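You operate a simulated robot arm through the tools that you are given. There is no shell and no other tool. Be economical: measure what you need, move in short steps, check, and stop when the job is done.

The job below is to be done with a simulated robot arm. You get a single attempt, and the scene is never put back.

Task
Sand and grease the standing grey pipe, then push the black coupling on.
Fine: burr off with the sanding block first, grease from the flat tub with the blue pad, coupling down to the black mark; block and pad go back, the yellow cap stays on. A coat counts when it lies all over at full strength: go over it till it gets no stronger. What is to be rubbed or washed off counts as gone when no trace of it is left.

Only the result counts: the job must be done as asked and must still hold three seconds after the hand-in. Knocking over, shifting, dropping, spilling or breaking anything else fails it. A push-on lid holds only when it is set on centred and level and pressed home; a screw cap is set on level and turned clockwise until tight.

Robot
A 5-joint arm with a two-finger parallel gripper, fixed in place. Base frame: the origin is at the foot of the arm, x ahead of it, y to its left, z up; the work surface is at about z = 0. Readings come in m, degrees, newtons and seconds.
With the tool pointing down near the work surface it reaches from about 0.26 to 0.6 m from the base axis. Its first joint turns from -66.0 to 66.0 degrees. The tool tilts only in the upright plane through the base axis and itself; it spins freely about its own axis. Payload 1.57 kg.
The tool frame sits at the grasp point between the pads (the TCP): z along the fingers, y along the line on which they close. The tips reach 0.03 m beyond it. Largest opening 0.08 m; finger width 0.017, thickness 0.012; the body of the gripper, 0.04 by 0.082 m, starts 0.08 m behind the TCP.
Orientation is that of the tool frame in the base frame, as a unit quaternion [x, y, z, w]. With the fingers straight down and closing along the base's y, the tool's x points along the base's -x, its y along +y and its z along -z.

Tools
- The arm moves only by the tool jog_arm. Its arguments are lists of equal length, an entry for each row: "offset": the shift along the tool's x, y, z in m, a list of three; "angular": the turn, a rotation vector about the tool's x, y, z in degrees, a list of three; "gripper": the opening, from 0 (shut) to 1 (fully open). In form: {"offset": [[x, y, z], ...], "angular": [[rx, ry, rz], ...], "gripper": [gripper, ...]}. A call has 1 to 20 rows; each row is the pose to reach, as a shift and turn from the pose commanded when the call began, along the tool's axes at that moment. Rows are played at 5 a second. More than 0.05 m and 8.6 degrees between two rows, or a gripper value outside its range, and nothing of the call is played. Where a pose cannot be reached the arm comes as near as it can. A force on the tool above 40 N (or 10 N above the force at the start of the call, whichever is more), or a blocked arm, ends the call early, and 0.2 s more pass. Each finger travels about 0.153 m/s and halts on what it meets, pressing with about 42 N; the grip force reading is that of the motor and also rises with nothing between the fingers. The clock runs only during rows and for 0.2 s after the last one: add rows that repeat a pose to give the fingers time. The reply holds the time, the measured pose of the TCP, the force on the tool along the base axes, the opening and the grip force, in the units named above and with some noise, with the torque about the TCP (base axes, N m) and any sound that the robot's microphone picked up.
- Cameras (640 x 400 px; columns grow to the right, rows downward): "scene" is fixed at [0.0133, 0.3756, 0.5442]; the picture's right is [-0.93, -0.36, 0.00], its down [-0.14, 0.35, -0.93] and it looks along [0.33, -0.86, -0.38] (base axes); focal length 290 px, centre (320, 200). "wrist" rides on the gripper at [0.072, -0.007, -0.122] in the tool frame; the picture's right is [0.09, 1.00, 0.00], its down [-0.84, 0.08, -0.54] and it looks along [-0.54, 0.05, 0.84] (tool axes); focal length 238 px, centre (320, 200). There is no depth. A picture from a camera that has moved, and an enlarged one, comes with that camera's place and axes in the base frame and with its lens.
- snapshot(camera): a new picture of that camera. It takes no simulated time.
- inspect(camera, box): a new picture of the part [left, top, right, bottom] of that camera's present view, enlarged. It takes no simulated time.
- close_job(): hands the job in; it is judged then, once.

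Work in short steps. Places have to be worked out from the pictures, the camera data and where the tool is seen: move nearer, look again, correct. Check each grasp and each placing, and mend what went wrong. You have 120 turns and 76 pictures in all, those below and enlarged ones among them. Open the gripper and draw the arm clear of the work before you hand the job in, unless the task says otherwise; then end with one line.

The tools are called as name(argument=value, ...) on one line, values as JSON. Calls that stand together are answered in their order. jog_arm: Moves the arm, as the interface text tells. Its arguments: {"type":"object","properties":{"offset":{"type":"array","items":{"type":"array","items":{"type":"number"}}},"angular":{"type":"array","items":{"type":"array","items":{"type":"number"}}},"gripper":{"type":"array","items":{"type":"number"}}},"required":["offset","angular","gripper"]} The other tools are called the same way: snapshot (camera) takes a picture; inspect (camera, box) takes an enlarged picture of a part of a camera's view; close_job () hands the job in.

At the start:

```text
t: 0.0
tcp_pos: [0.3363, -0.2248, 0.4035]
orientation: [0.0, 1.0, -0.001, 0.001]
contact_force: [1.2, -0.4, -0.7]
moment: [0.05, 0.01, -0.02]
grip_width: 0.0802
grasp_force: 0.0
```

scene: 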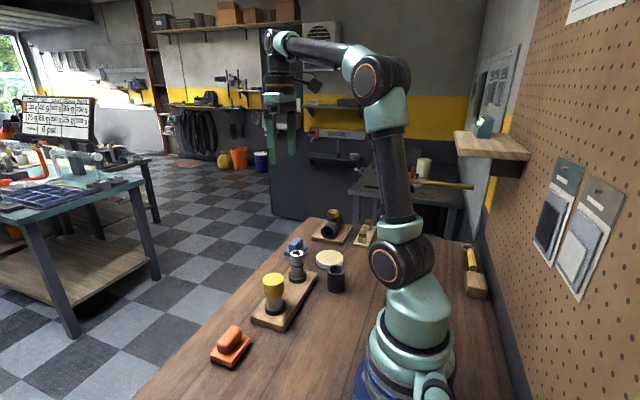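
wrist: 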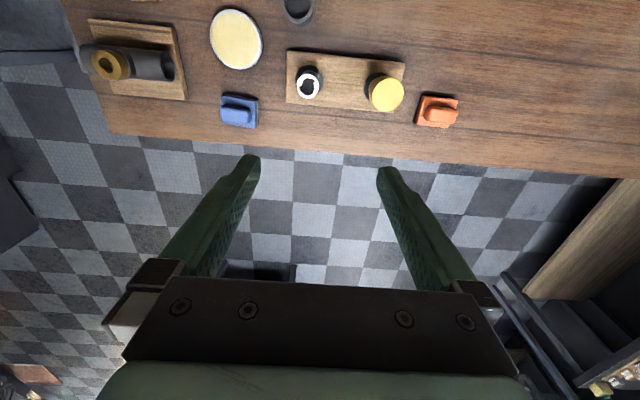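

I'll look closely at the work area first with enlarged views.

inspect(camera="scene", box=[200, 200, 400, 380])

inspect(camera="wrist", box=[60, 0, 480, 160])

```text
2.22 times, centred on (300, 290) of scene
camera zoom: at [0.0133, 0.3756, 0.5442], right [-0.93, -0.36, 0.0], down [-0.14, 0.35, -0.93], along [0.33, -0.86, -0.38], focal length 643 px, centre (364, 0)
```

zoom: 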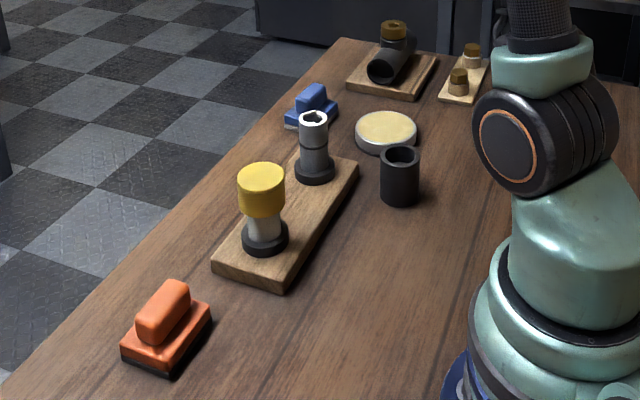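

```text
1.52 times, centred on (270, 80) of wrist
camera zoom: at [0.2638, -0.2299, 0.5252], right [-0.09, 1.0, 0.0], down [0.84, 0.08, 0.54], along [0.54, 0.05, -0.84], focal length 363 px, centre (396, 383)
```

zoom: 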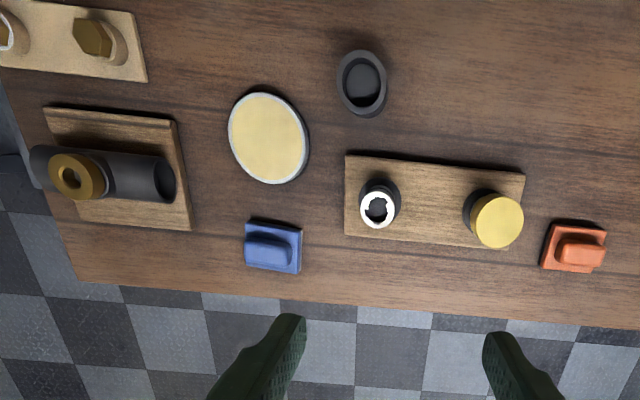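

I have rough places: pipe ≈(0.32,-0.24), yellow cap ≈(0.32,-0.12), orange block ≈(0.35,0.01), blue pad ≈(0.39,-0.38), tub ≈(0.27,-0.38), coupling ≈(0.21,-0.27). Let me check details with larger zooms.

inspect(camera="scene", box=[255, 230, 355, 310])

inspect(camera="scene", box=[430, 230, 510, 310])

inspect(camera="wrist", box=[270, 40, 420, 130])

```text
5.00 times, centred on (305, 270) of scene
camera zoom: at [0.0133, 0.3756, 0.5442], right [-0.93, -0.36, 0.0], down [-0.14, 0.35, -0.93], along [0.33, -0.86, -0.38], focal length 1447 px, centre (395, -150)
```

zoom: 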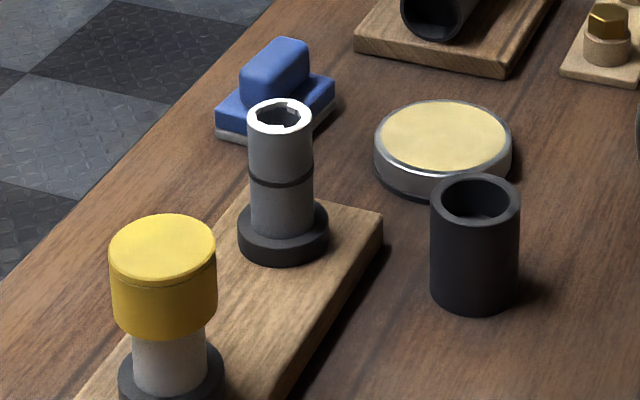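

```text
5.00 times, centred on (470, 270) of scene
camera zoom: at [0.0133, 0.3756, 0.5442], right [-0.93, -0.36, 0.0], down [-0.14, 0.35, -0.93], along [0.33, -0.86, -0.38], focal length 1447 px, centre (-430, -150)
```

zoom: 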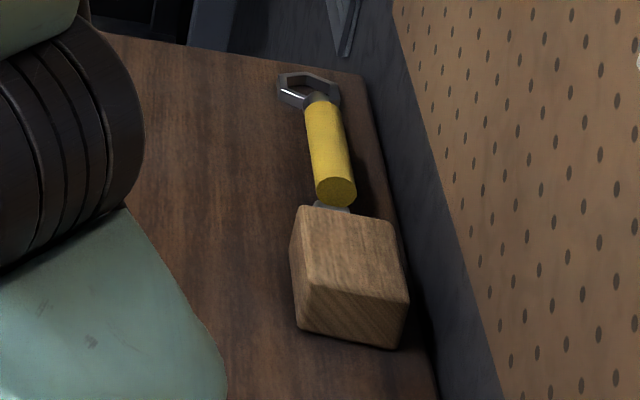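

```text
4.27 times, centred on (345, 85) of wrist
camera zoom: at [0.2638, -0.2299, 0.5252], right [-0.09, 1.0, 0.0], down [0.84, 0.08, 0.54], along [0.54, 0.05, -0.84], focal length 1017 px, centre (213, 691)
```

zoom: 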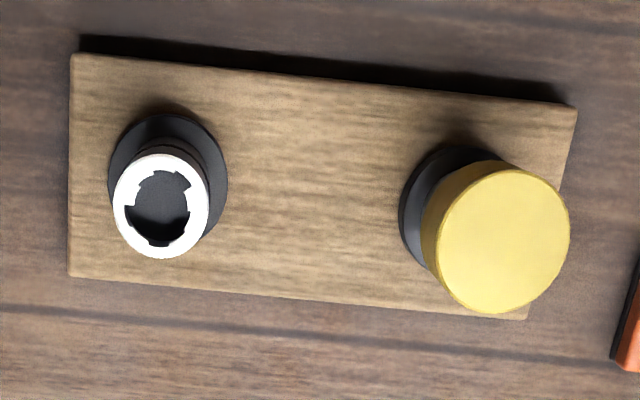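

The orange block's handle runs roughly along y, so I turn the tool 90° and go above it at z≈0.22 to look.

jog_arm(offset=[[-0.001, 0.02, 0.015], [-0.003, 0.04, 0.03], [-0.004, 0.06, 0.045], [-0.005, 0.08, 0.06], [-0.006, 0.1, 0.075], [-0.008, 0.12, 0.09], [-0.009, 0.14, 0.105], [-0.01, 0.16, 0.12], [-0.011, 0.18, 0.135], [-0.013, 0.2, 0.15], [-0.014, 0.22, 0.165], [-0.015, 0.239, 0.18], [-0.015, 0.239, 0.18]], angular=[[0, 0, 7.5], [0, 0, 15], [0, 0, 22.5], [0, 0, 30], [0, 0, 37.5], [0, 0, 45], [0, 0, 52.5], [0, 0, 60], [0, 0, 67.5], [0, 0, 75], [0, 0, 82.5], [0, 0, 90], [0, 0, 90]], gripper=[1, 1, 1, 1, 1, 1, 1, 1, 1, 1, 1, 1, 1])

snapshot(camera="wrist")

```text
t: 2.8
tcp_pos: [0.3513, 0.0145, 0.2245]
orientation: [0.707, 0.707, 0.0, 0.001]
contact_force: [0.1, 0.5, -0.1]
moment: [0.01, 0.04, -0.01]
grip_width: 0.0801
grasp_force: 0.0
```

```text
68 pictures are left
camera wrist: at [0.3445, 0.0878, 0.3454], right [1.0, 0.09, 0.0], down [0.08, -0.84, 0.54], along [0.05, -0.54, -0.84], focal length 238 px, centre (320, 200)
```

wrist: 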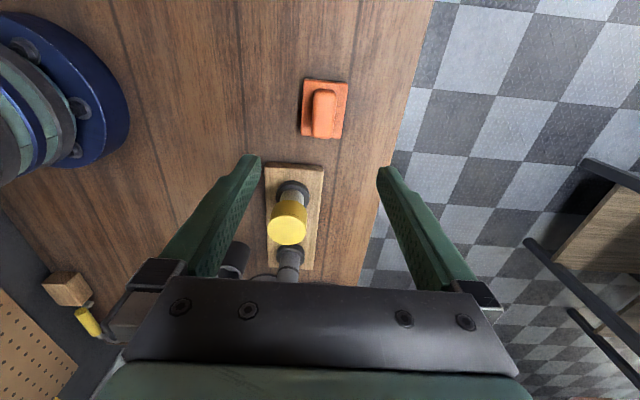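

inspect(camera="wrist", box=[270, 60, 380, 160])

```text
4.00 times, centred on (325, 110) of wrist
camera zoom: at [0.3445, 0.0878, 0.3454], right [1.0, 0.09, 0.0], down [0.08, -0.84, 0.54], along [0.05, -0.54, -0.84], focal length 953 px, centre (300, 560)
```

zoom: 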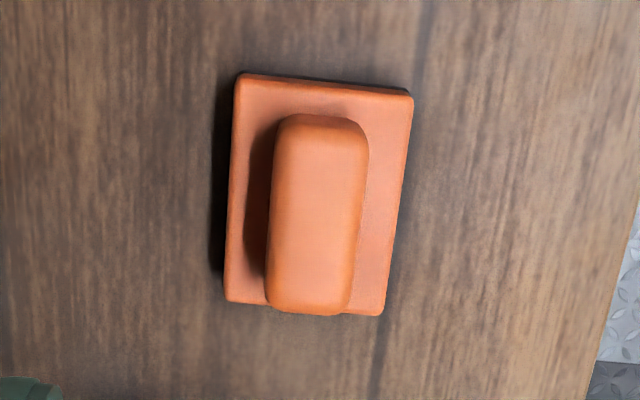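

The block is axis-aligned, centred at ≈(0.3555,0.0175). I descend over its handle with open fingers.

jog_arm(offset=[[0.003, 0.004, 0.03], [0.003, 0.004, 0.06], [0.003, 0.004, 0.09], [0.003, 0.004, 0.12], [0.003, 0.004, 0.145], [0.003, 0.004, 0.16], [0.003, 0.004, 0.168], [0.003, 0.004, 0.168]], angular=[[0, 0, 0], [0, 0, 0], [0, 0, 0], [0, 0, 0], [0, 0, 0], [0, 0, 0], [0, 0, 0], [0, 0, 0]], gripper=[1, 1, 1, 1, 1, 1, 1, 1])

inspect(camera="scene", box=[180, 270, 300, 380])

```text
t: 4.6
tcp_pos: [0.3531, 0.0174, 0.0567]
orientation: [0.707, 0.707, -0.001, 0.0]
contact_force: [0.2, 0.0, -0.1]
moment: [0.01, 0.05, 0.02]
grip_width: 0.0797
grasp_force: 0.2
```

```text
3.64 times, centred on (240, 325) of scene
camera zoom: at [0.0133, 0.3756, 0.5442], right [-0.93, -0.36, 0.0], down [-0.14, 0.35, -0.93], along [0.33, -0.86, -0.38], focal length 1053 px, centre (611, -254)
```

zoom: 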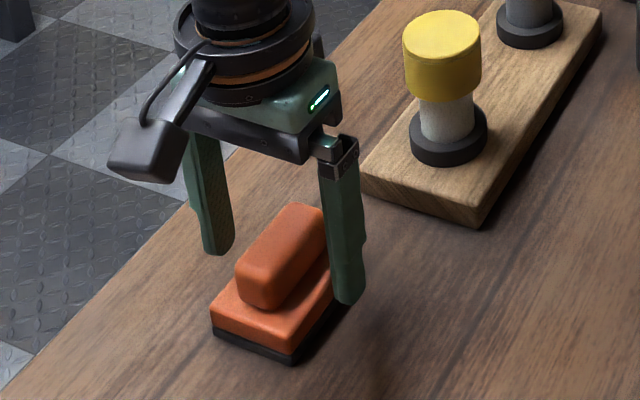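

Fingers straddle the handle; I lower 3 mm, centre in x and close.

jog_arm(offset=[[0, 0.002, 0.003], [0, 0.002, 0.003], [0, 0.002, 0.003], [0, 0.002, 0.003], [0, 0.002, 0.003]], angular=[[0, 0, 0], [0, 0, 0], [0, 0, 0], [0, 0, 0], [0, 0, 0]], gripper=[1, 0.5, 0, 0, 0])

inspect(camera="scene", box=[180, 270, 300, 380])

```text
t: 5.8
tcp_pos: [0.3563, 0.0177, 0.0539]
orientation: [0.707, 0.708, 0.0, 0.001]
contact_force: [0.8, 0.1, 0.3]
moment: [0.0, 0.01, 0.02]
grip_width: 0.055
grasp_force: 42.4
```

```text
3.64 times, centred on (240, 325) of scene
camera zoom: at [0.0133, 0.3756, 0.5442], right [-0.93, -0.36, 0.0], down [-0.14, 0.35, -0.93], along [0.33, -0.86, -0.38], focal length 1053 px, centre (611, -254)
```

zoom: 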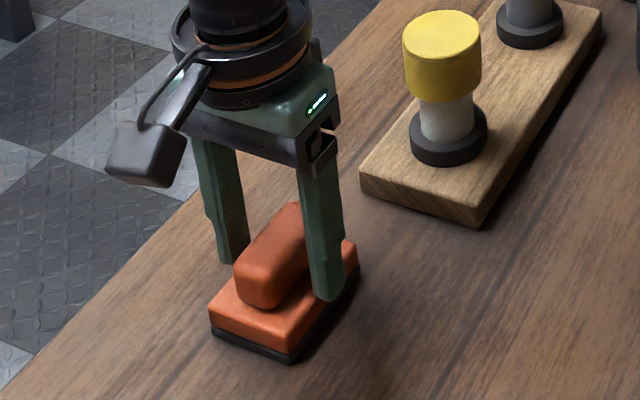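

Opening 0.055 means the tips caught the plate, not the handle. I open, rise 7 mm and close again.

jog_arm(offset=[[0, 0, 0], [0, 0, 0], [0, 0, -0.007], [0, 0, -0.007], [0, 0, -0.007], [0, 0, -0.007], [0, 0, -0.007]], angular=[[0, 0, 0], [0, 0, 0], [0, 0, 0], [0, 0, 0], [0, 0, 0], [0, 0, 0], [0, 0, 0]], gripper=[0.9, 0.9, 0.9, 0.5, 0, 0, 0])

inspect(camera="scene", box=[180, 270, 300, 380])

```text
t: 7.4
tcp_pos: [0.3552, 0.0186, 0.0601]
orientation: [0.707, 0.707, 0.0, 0.0]
contact_force: [-0.5, 0.0, 0.7]
moment: [-0.01, 0.01, -0.01]
grip_width: 0.0271
grasp_force: 38.1
```

```text
3.64 times, centred on (240, 325) of scene
camera zoom: at [0.0133, 0.3756, 0.5442], right [-0.93, -0.36, 0.0], down [-0.14, 0.35, -0.93], along [0.33, -0.86, -0.38], focal length 1053 px, centre (611, -254)
```

zoom: 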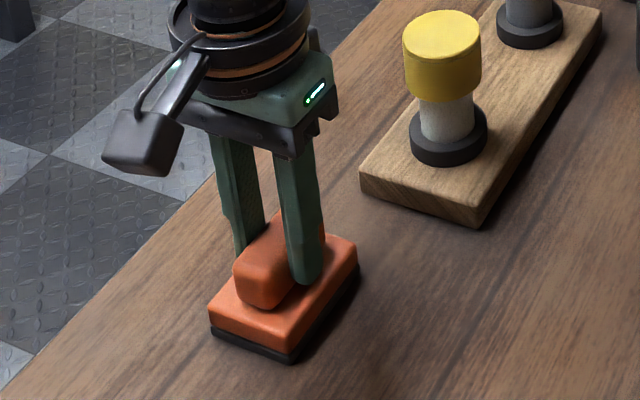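

Handle is held (0.027). I lift and carry the block above the pipe at (0.320,-0.245), keeping above the yellow cap.

jog_arm(offset=[[0, 0, -0.03], [0, 0, -0.07], [0, 0, -0.11], [0, 0, -0.15], [-0.03, -0.004, -0.16], [-0.06, -0.008, -0.16], [-0.09, -0.012, -0.16], [-0.12, -0.016, -0.16], [-0.15, -0.02, -0.16], [-0.18, -0.024, -0.16], [-0.21, -0.028, -0.16], [-0.24, -0.032, -0.16], [-0.2625, -0.0355, -0.16], [-0.2625, -0.0355, -0.16]], angular=[[0, 0, 0], [0, 0, 0], [0, 0, 0], [0, 0, 0], [0, 0, 0], [0, 0, 0], [0, 0, 0], [0, 0, 0], [0, 0, 0], [0, 0, 0], [0, 0, 0], [0, 0, 0], [0, 0, 0], [0, 0, 0]], gripper=[0, 0, 0, 0, 0, 0, 0, 0, 0, 0, 0, 0, 0, 0])

inspect(camera="scene", box=[240, 190, 360, 290])

```text
t: 10.4
tcp_pos: [0.3206, -0.245, 0.2192]
orientation: [0.706, 0.708, 0.0, -0.001]
contact_force: [-0.6, -0.9, 1.1]
moment: [0.03, -0.04, 0.02]
grip_width: 0.0002
grasp_force: 20.9
```

```text
4.00 times, centred on (300, 240) of scene
camera zoom: at [0.0133, 0.3756, 0.5442], right [-0.93, -0.36, 0.0], down [-0.14, 0.35, -0.93], along [0.33, -0.86, -0.38], focal length 1158 px, centre (400, 40)
```

zoom: 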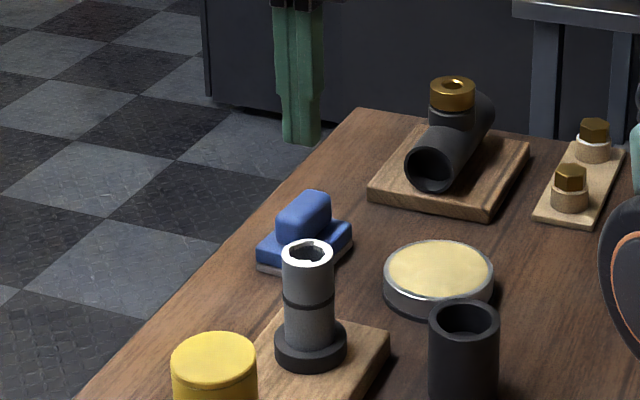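

The gripper is empty; the block slipped out. I look for where it is.

snapshot(camera="scene")

```text
62 pictures are left
```

scene: 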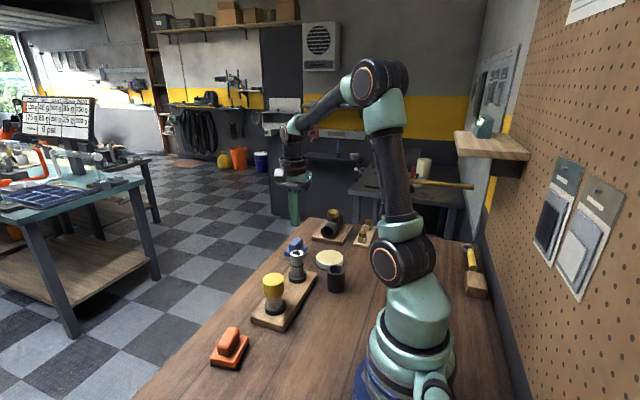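

The block still stands at its place; the grip was too shallow. I go back with open fingers.

jog_arm(offset=[[0.03, 0.004, 0], [0.06, 0.008, 0], [0.09, 0.012, 0], [0.12, 0.016, 0], [0.15, 0.02, 0], [0.18, 0.024, 0], [0.21, 0.028, 0], [0.24, 0.032, 0], [0.2625, 0.0355, 0], [0.2625, 0.0355, 0.03], [0.2625, 0.0355, 0.06], [0.2625, 0.0355, 0.09], [0.2625, 0.0355, 0.1], [0.2625, 0.0355, 0.1]], angular=[[0, 0, 0], [0, 0, 0], [0, 0, 0], [0, 0, 0], [0, 0, 0], [0, 0, 0], [0, 0, 0], [0, 0, 0], [0, 0, 0], [0, 0, 0], [0, 0, 0], [0, 0, 0], [0, 0, 0], [0, 0, 0]], gripper=[0.5, 0.9, 0.9, 0.9, 0.9, 0.9, 0.9, 0.9, 0.9, 0.9, 0.9, 0.9, 0.9, 0.9])

inspect(camera="wrist", box=[220, 60, 420, 260])

inspect(camera="scene", box=[180, 300, 280, 380])

```text
t: 13.4
tcp_pos: [0.3563, 0.0185, 0.1189]
orientation: [0.707, 0.707, 0.0, 0.0]
contact_force: [0.0, 0.2, 0.7]
moment: [0.0, -0.01, 0.04]
grip_width: 0.0719
grasp_force: 0.1
```

```text
2.00 times, centred on (320, 160) of wrist
camera zoom: at [0.3497, 0.0906, 0.2408], right [1.0, 0.09, 0.0], down [0.08, -0.84, 0.54], along [0.05, -0.54, -0.84], focal length 477 px, centre (320, 280)
```

zoom: 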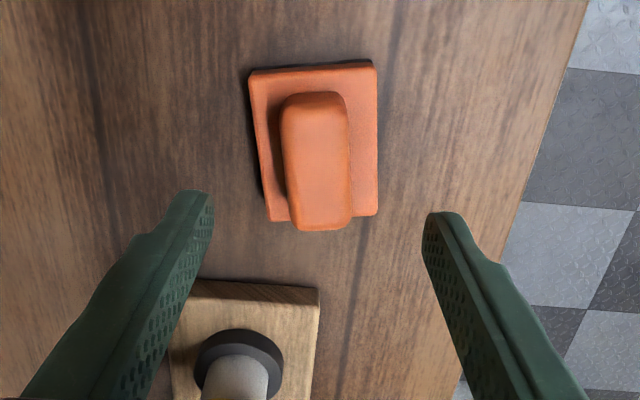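

```text
5.00 times, centred on (230, 340) of scene
camera zoom: at [0.0133, 0.3756, 0.5442], right [-0.93, -0.36, 0.0], down [-0.14, 0.35, -0.93], along [0.33, -0.86, -0.38], focal length 1447 px, centre (770, -500)
```

zoom: 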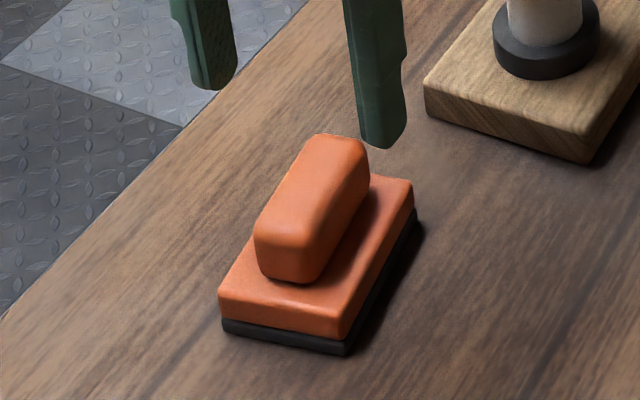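

The block has turned ≈9° ccw and sits at ≈(0.355,0.023). I align to it and grip as low as the plate allows.

jog_arm(offset=[[0.002, 0, 0.02], [0.0043, -0.001, 0.035], [0.0043, -0.001, 0.05], [0.0043, -0.001, 0.058], [0.0043, -0.001, 0.0615], [0.0043, -0.001, 0.0615]], angular=[[0, 0, -4], [0, 0, -9], [0, 0, -9], [0, 0, -9], [0, 0, -9], [0, 0, -9]], gripper=[0.9, 0.9, 0.9, 0.9, 0.9, 0.9])

inspect(camera="scene", box=[180, 300, 280, 380])

inspect(camera="wrist", box=[220, 60, 420, 260])

```text
t: 14.8
tcp_pos: [0.3544, 0.0228, 0.0573]
orientation: [0.649, 0.76, 0.0, 0.0]
contact_force: [0.3, -0.2, -0.4]
moment: [0.0, 0.02, 0.02]
grip_width: 0.0718
grasp_force: 0.1
```

```text
5.00 times, centred on (230, 340) of scene
camera zoom: at [0.0133, 0.3756, 0.5442], right [-0.93, -0.36, 0.0], down [-0.14, 0.35, -0.93], along [0.33, -0.86, -0.38], focal length 1447 px, centre (770, -500)
```

zoom: 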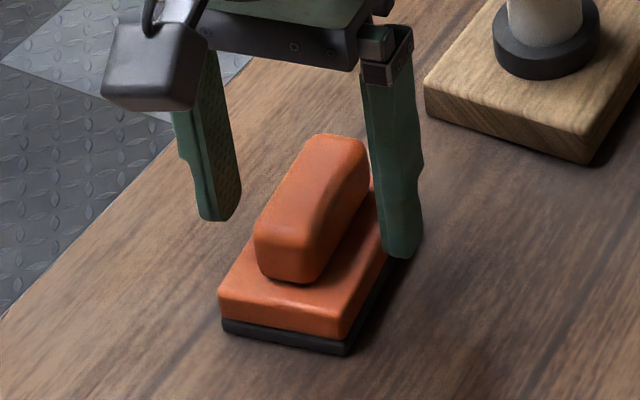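

```text
2.00 times, centred on (320, 160) of wrist
camera zoom: at [0.3375, 0.0932, 0.1793], right [0.97, 0.25, 0.0], down [0.21, -0.81, 0.54], along [0.13, -0.53, -0.84], focal length 477 px, centre (320, 280)
```

zoom: 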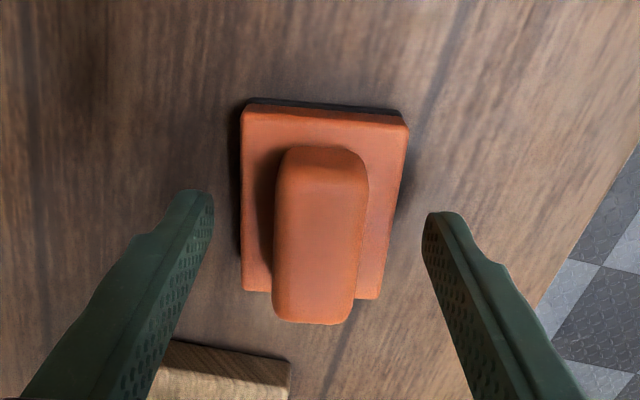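

Aligned well. I close here, then lift slowly a little to test the hold.

jog_arm(offset=[[0.003, 0, 0.0005], [0.003, 0, 0.0005], [0.003, 0, 0.0005], [0.003, 0, 0.0005], [0.003, 0, 0.0005], [0.003, 0, -0.003], [0.003, 0, -0.008], [0.003, 0, -0.013], [0.003, 0, -0.018], [0.003, 0, -0.023], [0.003, 0, -0.028], [0.003, 0, -0.028]], angular=[[0, 0, 0], [0, 0, 0], [0, 0, 0], [0, 0, 0], [0, 0, 0], [0, 0, 0], [0, 0, 0], [0, 0, 0], [0, 0, 0], [0, 0, 0], [0, 0, 0], [0, 0, 0]], gripper=[0.9, 0.6, 0.3, 0.2, 0.2, 0.2, 0.2, 0.2, 0.2, 0.2, 0.2, 0.2])

inspect(camera="scene", box=[180, 300, 280, 380])

```text
t: 17.4
tcp_pos: [0.3561, 0.0247, 0.087]
orientation: [0.649, 0.761, -0.001, 0.0]
contact_force: [0.1, -0.2, -0.5]
moment: [0.02, 0.0, -0.01]
grip_width: 0.027
grasp_force: 37.5
```

```text
5.00 times, centred on (230, 340) of scene
camera zoom: at [0.0133, 0.3756, 0.5442], right [-0.93, -0.36, 0.0], down [-0.14, 0.35, -0.93], along [0.33, -0.86, -0.38], focal length 1447 px, centre (770, -500)
```

zoom: 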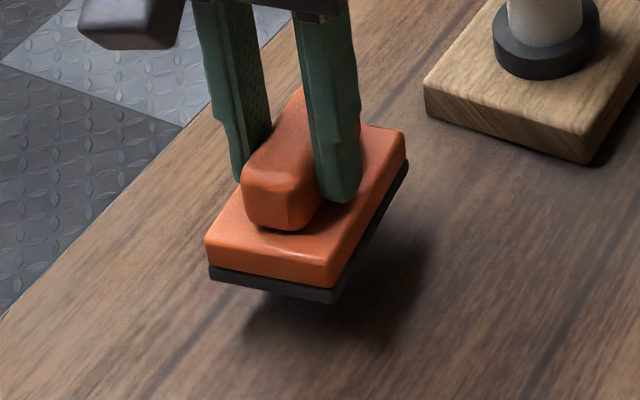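

It is held. I lift on and carry gently over the pipe, turning back the 9°.

jog_arm(offset=[[0, 0, -0.01], [0, 0, -0.03], [0, 0, -0.05], [0, 0, -0.075], [0, 0, -0.1], [0, 0, -0.125], [-0.01, -0.003, -0.13], [-0.03, -0.009, -0.13], [-0.055, -0.0164, -0.13], [-0.08, -0.0238, -0.13], [-0.105, -0.0313, -0.13], [-0.13, -0.0387, -0.13], [-0.155, -0.0462, -0.13], [-0.18, -0.0537, -0.13], [-0.205, -0.0611, -0.13], [-0.23, -0.0686, -0.13], [-0.25, -0.0745, -0.13], [-0.258, -0.0769, -0.13], [-0.261, -0.0778, -0.13], [-0.261, -0.0778, -0.13]], angular=[[0, 0, 0], [0, 0, 0], [0, 0, 0], [0, 0, 0], [0, 0, 0], [0, 0, 0], [0, 0, 0], [0, 0, 1], [0, 0, 2], [0, 0, 3], [0, 0, 4], [0, 0, 5], [0, 0, 6], [0, 0, 7], [0, 0, 8], [0, 0, 9], [0, 0, 9], [0, 0, 9], [0, 0, 9], [0, 0, 9]], gripper=[0.2, 0.2, 0.2, 0.2, 0.2, 0.2, 0.2, 0.2, 0.2, 0.2, 0.2, 0.2, 0.2, 0.2, 0.2, 0.2, 0.2, 0.2, 0.2, 0.2])

inspect(camera="scene", box=[240, 180, 360, 280])

```text
t: 21.6
tcp_pos: [0.3193, -0.2443, 0.216]
orientation: [0.707, 0.707, 0.0, 0.0]
contact_force: [0.1, -0.2, -0.8]
moment: [0.02, 0.02, 0.0]
grip_width: 0.027
grasp_force: 38.3
```

```text
4.00 times, centred on (300, 230) of scene
camera zoom: at [0.0133, 0.3756, 0.5442], right [-0.93, -0.36, 0.0], down [-0.14, 0.35, -0.93], along [0.33, -0.86, -0.38], focal length 1158 px, centre (400, 80)
```

zoom: 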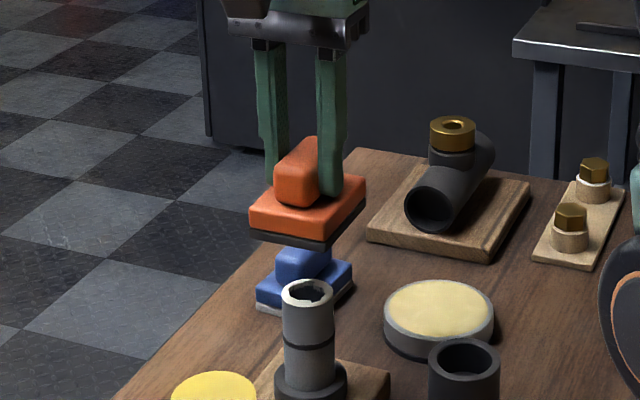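

Held. I lower to just above the pipe end and then feel for contact.

jog_arm(offset=[[0, 0, 0.015], [0, 0, 0.035], [0, 0, 0.05], [0, 0, 0.055], [0, 0, 0.058], [0, 0, 0.06], [0, 0, 0.062], [0, 0, 0.063]], angular=[[0, 0, 0], [0, 0, 0], [0, 0, 0], [0, 0, 0], [0, 0, 0], [0, 0, 0], [0, 0, 0], [0, 0, 0]], gripper=[0.2, 0.2, 0.2, 0.2, 0.2, 0.2, 0.2, 0.2])

inspect(camera="scene", box=[240, 210, 360, 310])

```text
t: 23.1
tcp_pos: [0.3201, -0.2458, 0.1585]
orientation: [0.707, 0.707, 0.0, 0.004]
contact_force: [-2.1, 0.4, 5.3]
moment: [-0.02, 0.1, 0.0]
grip_width: 0.0269
grasp_force: 37.9
stopped in row 7: the force on the tool passed its limit at 46 N (the readings are from after the stop); the commanded pose is now the measured one
```

```text
4.00 times, centred on (300, 260) of scene
camera zoom: at [0.0133, 0.3756, 0.5442], right [-0.93, -0.36, 0.0], down [-0.14, 0.35, -0.93], along [0.33, -0.86, -0.38], focal length 1158 px, centre (400, -40)
```

zoom: 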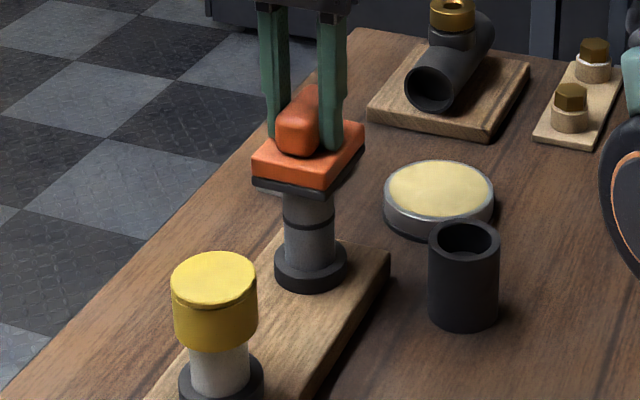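

Contact is at TCP z≈0.1585. I scrub with light pressure in small circles.

jog_arm(offset=[[0.004, 0, 0.0004], [0.01, 0, 0.0006], [0.007, 0.007, 0.0006], [0, 0.01, 0.0006], [-0.007, 0.007, 0.0006], [-0.01, 0, 0.0006], [-0.007, -0.007, 0.0006], [0, -0.01, 0.0006], [0.007, -0.007, 0.0006], [0.01, 0, 0.0006], [0, 0, 0.0006], [-0.01, 0, 0.0006], [0, 0, 0.0006], [0, 0.01, 0.0006], [0, 0, 0.0006], [0, -0.01, 0.0006], [0, 0, 0.0006], [0, 0, 0]], angular=[[0, 0, 0], [0, 0, 0], [0, 0, 0], [0, 0, 0], [0, 0, 0], [0, 0, 0], [0, 0, 0], [0, 0, 0], [0, 0, 0], [0, 0, 0], [0, 0, 0], [0, 0, 0], [0, 0, 0], [0, 0, 0], [0, 0, 0], [0, 0, 0], [0, 0, 0], [0, 0, 0]], gripper=[0.2, 0.2, 0.2, 0.2, 0.2, 0.2, 0.2, 0.2, 0.2, 0.2, 0.2, 0.2, 0.2, 0.2, 0.2, 0.2, 0.2, 0.2])

```text
t: 26.9
tcp_pos: [0.3214, -0.2455, 0.1599]
orientation: [0.707, 0.707, 0.001, 0.003]
contact_force: [-9.0, -1.7, 26.0]
moment: [-0.2, 0.62, -0.01]
grip_width: 0.0272
grasp_force: 37.9
```

Force stayed moderate. I lift and look at the pipe end.

jog_arm(offset=[[0, 0, -0.01], [0, 0, -0.03], [0, 0, -0.06], [0, 0, -0.06]], angular=[[0, 0, 0], [0, 0, 0], [0, 0, 0], [0, 0, 0]], gripper=[0.2, 0.2, 0.2, 0.2])

inspect(camera="scene", box=[250, 180, 350, 280])

```text
t: 27.9
tcp_pos: [0.3193, -0.2441, 0.2182]
orientation: [0.707, 0.708, 0.0, 0.003]
contact_force: [-0.2, -0.9, -0.3]
moment: [0.01, 0.04, 0.01]
grip_width: 0.0267
grasp_force: 38.0
```

```text
4.00 times, centred on (300, 230) of scene
camera zoom: at [0.0133, 0.3756, 0.5442], right [-0.93, -0.36, 0.0], down [-0.14, 0.35, -0.93], along [0.33, -0.86, -0.38], focal length 1158 px, centre (400, 80)
```

zoom: 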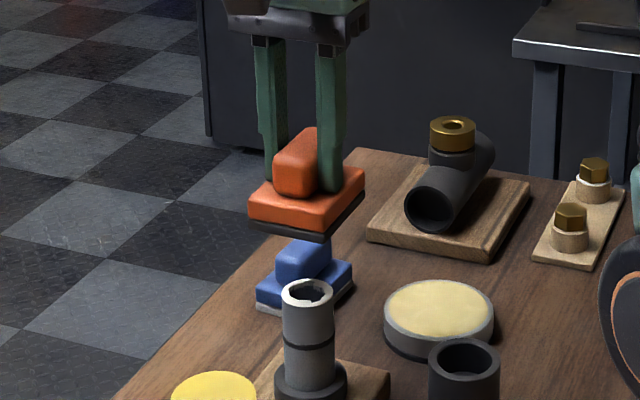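

inspect(camera="scene", box=[275, 240, 325, 290])

```text
8.00 times, centred on (300, 265) of scene
camera zoom: at [0.0133, 0.3756, 0.5442], right [-0.93, -0.36, 0.0], down [-0.14, 0.35, -0.93], along [0.33, -0.86, -0.38], focal length 2316 px, centre (480, -320)
```

zoom: 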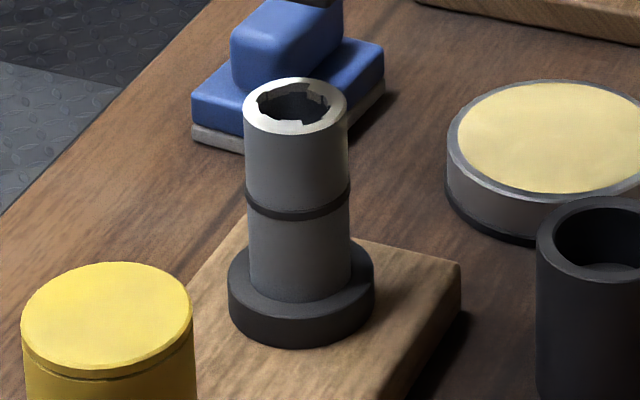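

The ring is only partly dulled; burr remains. I scrub more, with longer strokes over all directions.

jog_arm(offset=[[0, 0, 0.03], [0, 0, 0.05], [0, 0, 0.058], [0.012, 0, 0.0595], [0, 0, 0.0595], [-0.012, 0, 0.0595], [0, 0, 0.0595], [0.012, 0, 0.0595], [0, 0, 0.0595], [-0.012, 0, 0.0595], [0, 0, 0.0595], [0, 0.01, 0.0595], [0, 0, 0.0595], [0, -0.01, 0.0595], [0, 0, 0.0595], [0, 0.01, 0.0595], [0, 0, 0.0595], [0, -0.01, 0.0595], [0, 0, 0.0595], [0, 0, 0.05]], angular=[[0, 0, 0], [0, 0, 0], [0, 0, 0], [0, 0, 0], [0, 0, 0], [0, 0, 0], [0, 0, 0], [0, 0, 0], [0, 0, 0], [0, 0, 0], [0, 0, 0], [0, 0, 0], [0, 0, 0], [0, 0, 0], [0, 0, 0], [0, 0, 0], [0, 0, 0], [0, 0, 0], [0, 0, 0], [0, 0, 0]], gripper=[0.2, 0.2, 0.2, 0.2, 0.2, 0.2, 0.2, 0.2, 0.2, 0.2, 0.2, 0.2, 0.2, 0.2, 0.2, 0.2, 0.2, 0.2, 0.2, 0.2])

jog_arm(offset=[[0, 0, -0.02], [0, 0, -0.05], [0, 0, -0.05]], angular=[[0, 0, 0], [0, 0, 0], [0, 0, 0]], gripper=[0.2, 0.2, 0.2])

inspect(camera="scene", box=[280, 245, 320, 285])

```text
t: 32.1
tcp_pos: [0.3208, -0.2457, 0.1685]
orientation: [0.707, 0.707, 0.001, 0.003]
contact_force: [0.1, -0.3, -0.6]
moment: [-0.02, 0.01, 0.01]
grip_width: 0.0269
grasp_force: 38.9
```

```text
t: 32.9
tcp_pos: [0.3216, -0.2446, 0.2185]
orientation: [0.708, 0.707, -0.001, 0.004]
contact_force: [0.2, 0.7, -0.4]
moment: [0.04, 0.03, -0.01]
grip_width: 0.0271
grasp_force: 37.2
```

```text
10.00 times, centred on (300, 265) of scene
camera zoom: at [0.0133, 0.3756, 0.5442], right [-0.93, -0.36, 0.0], down [-0.14, 0.35, -0.93], along [0.33, -0.86, -0.38], focal length 2895 px, centre (520, -450)
```

zoom: 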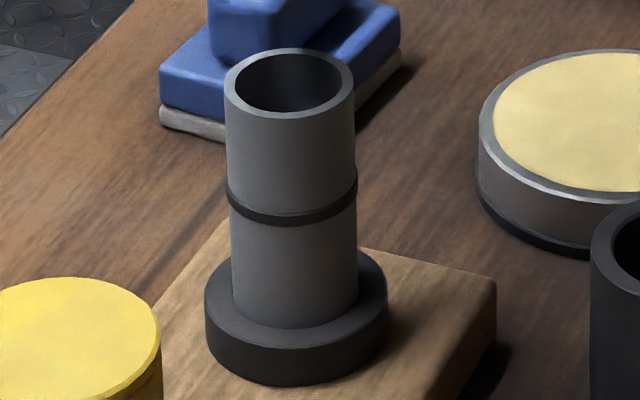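

The rim is now clean grey all round. I carry the block back over its original place.

jog_arm(offset=[[0.01, 0.0013, 0], [0.03, 0.0039, 0], [0.055, 0.0071, 0], [0.08, 0.0104, 0], [0.105, 0.0136, 0], [0.13, 0.0168, 0], [0.155, 0.02, 0], [0.18, 0.0233, 0], [0.205, 0.0265, 0], [0.23, 0.0298, 0], [0.25, 0.0323, 0], [0.26, 0.0336, 0], [0.2651, 0.0343, 0.01], [0.2651, 0.0343, 0.04], [0.2651, 0.0343, 0.07], [0.2651, 0.0343, 0.1], [0.2651, 0.0343, 0.13], [0.2651, 0.0343, 0.14], [0.2651, 0.0343, 0.145], [0.2651, 0.0343, 0.145]], angular=[[0, 0, 0], [0, 0, 0], [0, 0, 0], [0, 0, 0], [0, 0, 0], [0, 0, 0], [0, 0, 0], [0, 0, 0], [0, 0, 0], [0, 0, 0], [0, 0, 0], [0, 0, 0], [0, 0, 0], [0, 0, 0], [0, 0, 0], [0, 0, 0], [0, 0, 0], [0, 0, 0], [0, 0, 0], [0, 0, 0]], gripper=[0.2, 0.2, 0.2, 0.2, 0.2, 0.2, 0.2, 0.2, 0.2, 0.2, 0.2, 0.2, 0.2, 0.2, 0.2, 0.2, 0.2, 0.2, 0.2, 0.2])

inspect(camera="wrist", box=[220, 60, 420, 260])

inspect(camera="scene", box=[180, 300, 280, 380])

```text
t: 37.1
tcp_pos: [0.3548, 0.0199, 0.0724]
orientation: [0.707, 0.707, 0.001, 0.002]
contact_force: [1.2, -0.2, -1.1]
moment: [0.0, -0.04, -0.01]
grip_width: 0.027
grasp_force: 37.4
```

```text
2.00 times, centred on (320, 160) of wrist
camera zoom: at [0.3478, 0.0921, 0.1934], right [1.0, 0.09, 0.01], down [0.07, -0.84, 0.54], along [0.05, -0.54, -0.84], focal length 477 px, centre (320, 280)
```

zoom: 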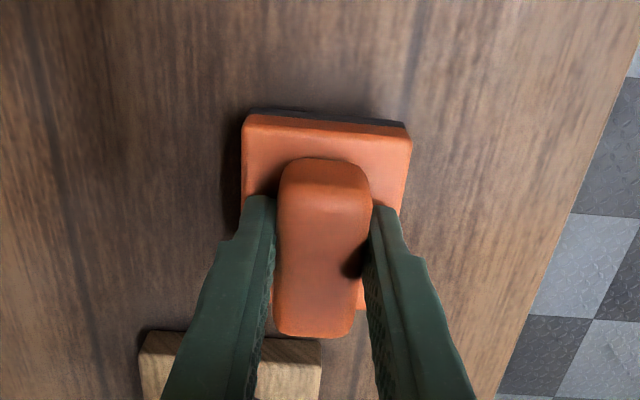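

```text
5.00 times, centred on (230, 340) of scene
camera zoom: at [0.0133, 0.3756, 0.5442], right [-0.93, -0.36, 0.0], down [-0.14, 0.35, -0.93], along [0.33, -0.86, -0.38], focal length 1447 px, centre (770, -500)
```

zoom: 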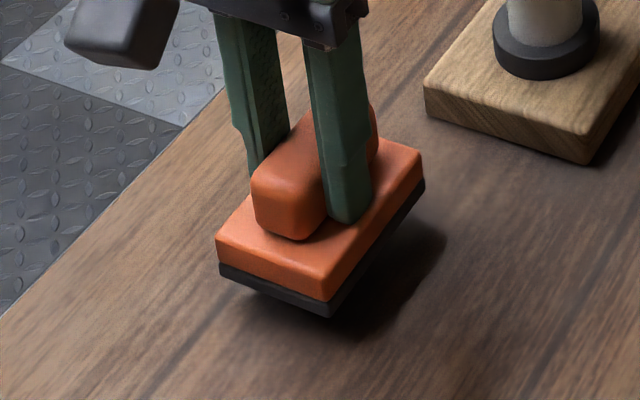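

The block hangs right over its original outline. I lower it to touch down.

jog_arm(offset=[[0, 0.0005, 0.006], [0, 0.0005, 0.01], [0, 0.0005, 0.012], [0, 0.0005, 0.013], [0, 0.0005, 0.014], [0, 0.0005, 0.014]], angular=[[0, 0, 0], [0, 0, 0], [0, 0, 0], [0, 0, 0], [0, 0, 0], [0, 0, 0]], gripper=[0.2, 0.2, 0.2, 0.2, 0.2, 0.2])

```text
t: 38.5
tcp_pos: [0.3554, 0.0197, 0.0592]
orientation: [0.707, 0.707, 0.002, 0.002]
contact_force: [-0.6, 0.2, -1.0]
moment: [0.02, 0.0, -0.02]
grip_width: 0.0272
grasp_force: 37.7
```

No contact yet; a few more mm, gently.

jog_arm(offset=[[0, 0, 0.0007], [0, 0, 0.0014], [0, 0, 0.002], [0, 0, 0.0026], [0, 0, 0.0026]], angular=[[0, 0, 0], [0, 0, 0], [0, 0, 0], [0, 0, 0], [0, 0, 0]], gripper=[0.2, 0.2, 0.2, 0.2, 0.2])

```text
t: 39.7
tcp_pos: [0.3564, 0.0187, 0.0552]
orientation: [0.708, 0.707, 0.002, 0.002]
contact_force: [0.1, 0.1, -0.9]
moment: [0.01, -0.01, 0.0]
grip_width: 0.027
grasp_force: 37.8
```

jog_arm(offset=[[0, 0, 0.0007], [0, 0, 0.0014], [0, 0, 0.002], [0, 0, 0.0026], [0, 0, 0.0026]], angular=[[0, 0, 0], [0, 0, 0], [0, 0, 0], [0, 0, 0], [0, 0, 0]], gripper=[0.2, 0.2, 0.2, 0.2, 0.2])

inspect(camera="scene", box=[180, 300, 280, 380])

```text
t: 40.9
tcp_pos: [0.3568, 0.0193, 0.0539]
orientation: [0.707, 0.707, 0.002, 0.003]
contact_force: [-5.1, 1.1, 26.1]
moment: [-0.75, 0.65, -0.13]
grip_width: 0.0271
grasp_force: 38.2
```

```text
5.00 times, centred on (230, 340) of scene
camera zoom: at [0.0132, 0.3756, 0.5442], right [-0.93, -0.36, 0.0], down [-0.14, 0.35, -0.93], along [0.33, -0.86, -0.38], focal length 1447 px, centre (770, -500)
```

zoom: 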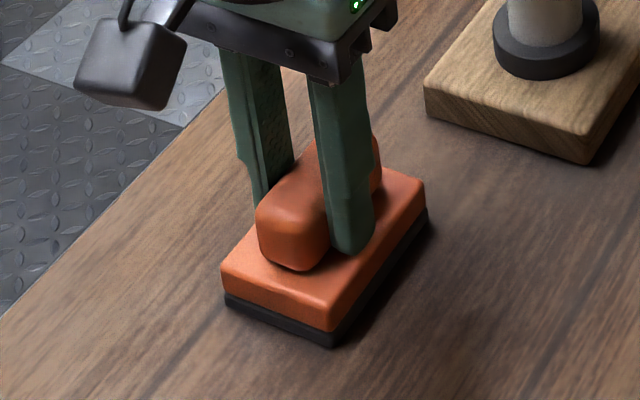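

It's down. I ease off, open and rise.

jog_arm(offset=[[0, 0, -0.0015], [0, 0, -0.0015], [0, 0, -0.0015], [0, 0, -0.03], [0, 0, -0.07], [0, 0, -0.11], [0, 0, -0.15], [0, 0, -0.16]], angular=[[0, 0, 0], [0, 0, 0], [0, 0, 0], [0, 0, 0], [0, 0, 0], [0, 0, 0], [0, 0, 0], [0, 0, 0]], gripper=[0.2, 0.55, 0.55, 0.55, 0.9, 0.9, 0.9, 0.9])

inspect(camera="scene", box=[180, 300, 280, 380])

```text
t: 42.7
tcp_pos: [0.3551, 0.0202, 0.2141]
orientation: [0.707, 0.707, 0.002, 0.002]
contact_force: [0.6, 0.6, 0.4]
moment: [-0.02, 0.02, -0.05]
grip_width: 0.0719
grasp_force: 0.0
```

```text
5.00 times, centred on (230, 340) of scene
camera zoom: at [0.0133, 0.3756, 0.5442], right [-0.93, -0.36, 0.0], down [-0.14, 0.35, -0.93], along [0.33, -0.86, -0.38], focal length 1447 px, centre (770, -500)
```

zoom: 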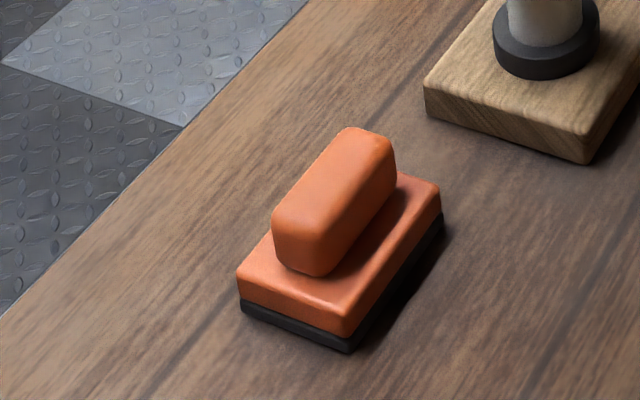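

inspect(camera="wrist", box=[270, 60, 380, 160])

```text
4.00 times, centred on (325, 110) of wrist
camera zoom: at [0.347, 0.0922, 0.3352], right [1.0, 0.09, 0.01], down [0.07, -0.84, 0.54], along [0.06, -0.54, -0.84], focal length 953 px, centre (300, 560)
```

zoom: 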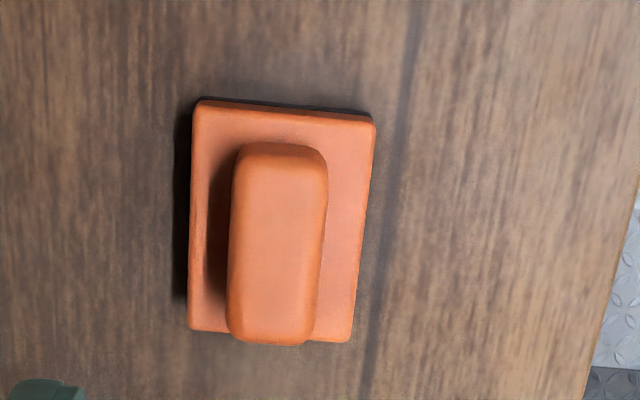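

The block is back within a few mm, upright. Next I go over to the blue pad with the gripper open.

jog_arm(offset=[[-0.02, 0.002, 0], [-0.05, 0.005, 0], [-0.085, 0.0075, 0], [-0.12, 0.011, 0], [-0.155, 0.014, 0], [-0.19, 0.017, 0], [-0.225, 0.02, 0], [-0.26, 0.023, 0], [-0.295, 0.026, 0], [-0.33, 0.029, 0], [-0.365, 0.032, 0], [-0.39, 0.034, 0], [-0.4, 0.035, 0], [-0.4, 0.035, 0]], angular=[[0, 0, 0], [0, 0, 0], [0, 0, 0], [0, 0, 0], [0, 0, 0], [0, 0, 0], [0, 0, 0], [0, 0, 0], [0, 0, 0], [0, 0, 0], [0, 0, 0], [0, 0, 0], [0, 0, 0], [0, 0, 0]], gripper=[0.9, 0.9, 0.9, 0.9, 0.9, 0.9, 0.9, 0.9, 0.9, 0.9, 0.9, 0.9, 0.9, 0.9])

snapshot(camera="wrist")

```text
t: 45.7
tcp_pos: [0.3907, -0.38, 0.2139]
orientation: [0.707, 0.707, -0.001, 0.004]
contact_force: [0.2, -0.8, -1.1]
moment: [0.03, 0.0, 0.0]
grip_width: 0.0717
grasp_force: 0.0
```

```text
46 pictures are left
camera wrist: at [0.3837, -0.3078, 0.3362], right [1.0, 0.09, 0.0], down [0.07, -0.83, 0.55], along [0.05, -0.54, -0.84], focal length 238 px, centre (320, 200)
```

wrist: 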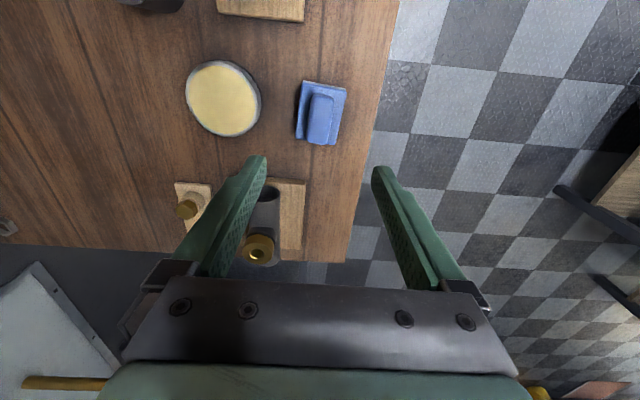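

inspect(camera="wrist", box=[270, 65, 370, 155])

```text
4.44 times, centred on (320, 110) of wrist
camera zoom: at [0.3837, -0.3078, 0.3362], right [1.0, 0.09, 0.0], down [0.07, -0.83, 0.55], along [0.05, -0.54, -0.84], focal length 1059 px, centre (320, 600)
```

zoom: 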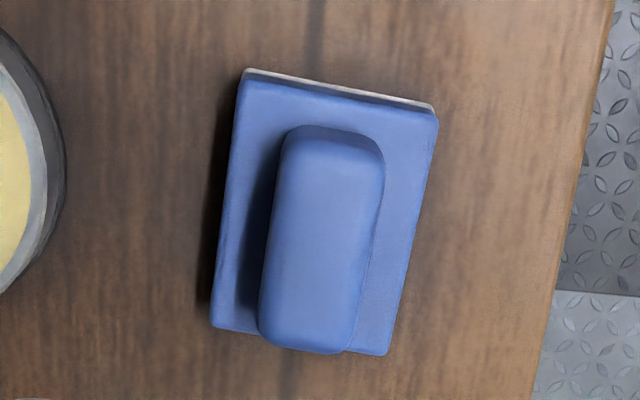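

Pad is centred ≈(0.391,-0.382), turned ≈5° cw. I align and descend to its handle, then close and lift a little.

jog_arm(offset=[[-0.002, 0, 0.03], [-0.002, 0, 0.07], [-0.002, 0, 0.11], [-0.002, 0, 0.14], [-0.002, 0, 0.15], [-0.002, 0, 0.1565], [-0.002, 0, 0.1565], [-0.002, 0, 0.1565], [-0.002, 0, 0.1565], [-0.002, 0, 0.1565], [-0.002, 0, 0.1565], [-0.002, 0, 0.1565]], angular=[[0, 0, 2], [0, 0, 5], [0, 0, 5], [0, 0, 5], [0, 0, 5], [0, 0, 5], [0, 0, 5], [0, 0, 5], [0, 0, 5], [0, 0, 5], [0, 0, 5], [0, 0, 5]], gripper=[0.9, 0.9, 0.9, 0.9, 0.9, 0.9, 0.9, 0.6, 0.3, 0.2, 0.2, 0.2])

inspect(camera="wrist", box=[220, 60, 420, 260])

```text
t: 48.3
tcp_pos: [0.3907, -0.3829, 0.0598]
orientation: [0.737, 0.676, 0.0, 0.004]
contact_force: [1.1, 0.2, 0.8]
moment: [-0.02, 0.01, 0.01]
grip_width: 0.0272
grasp_force: 37.6
```

```text
2.00 times, centred on (320, 160) of wrist
camera zoom: at [0.3897, -0.3096, 0.1795], right [1.0, 0.01, 0.01], down [0.0, -0.84, 0.55], along [0.01, -0.55, -0.84], focal length 477 px, centre (320, 280)
```

zoom: 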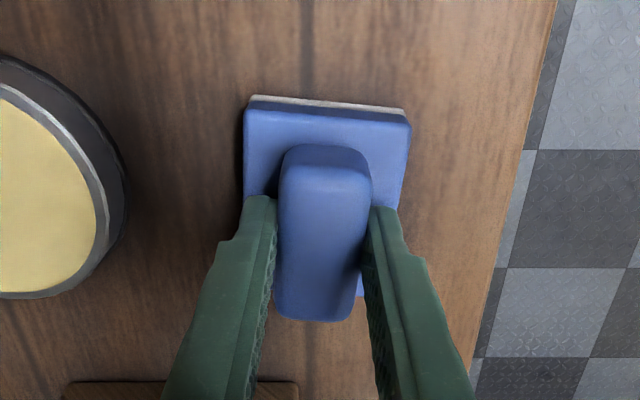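

Gripped, but a bit high; I reopen, lower 2 mm, regrip and lift slowly.

jog_arm(offset=[[0, 0, 0], [0, 0, 0.002], [0, 0, 0.002], [0, 0, 0.002], [0, 0, 0.002], [0, 0, 0.002], [0, 0, -0.002], [0, 0, -0.007], [0, 0, -0.012], [0, 0, -0.02], [0, 0, -0.03], [0, 0, -0.045], [0, 0, -0.06], [0, 0, -0.06]], angular=[[0, 0, 0], [0, 0, 0], [0, 0, 0], [0, 0, 0], [0, 0, 0], [0, 0, 0], [0, 0, 0], [0, 0, 0], [0, 0, 0], [0, 0, 0], [0, 0, 0], [0, 0, 0], [0, 0, 0], [0, 0, 0]], gripper=[0.45, 0.5, 0.5, 0.2, 0.2, 0.2, 0.2, 0.2, 0.2, 0.2, 0.2, 0.2, 0.2, 0.2])

inspect(camera="scene", box=[250, 200, 370, 300])

```text
t: 51.3
tcp_pos: [0.3907, -0.3827, 0.1201]
orientation: [0.738, 0.675, 0.0, 0.003]
contact_force: [0.2, -0.1, -1.3]
moment: [0.0, 0.0, 0.01]
grip_width: 0.027
grasp_force: 38.2
```

```text
4.00 times, centred on (310, 250) of scene
camera zoom: at [0.0133, 0.3756, 0.5442], right [-0.93, -0.36, 0.0], down [-0.14, 0.35, -0.93], along [0.33, -0.86, -0.38], focal length 1158 px, centre (360, 0)
```

zoom: 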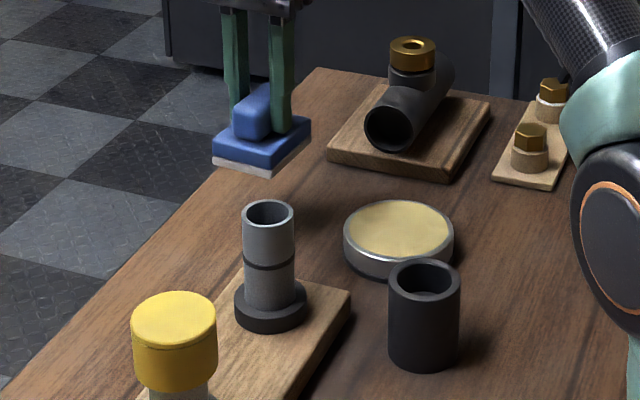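

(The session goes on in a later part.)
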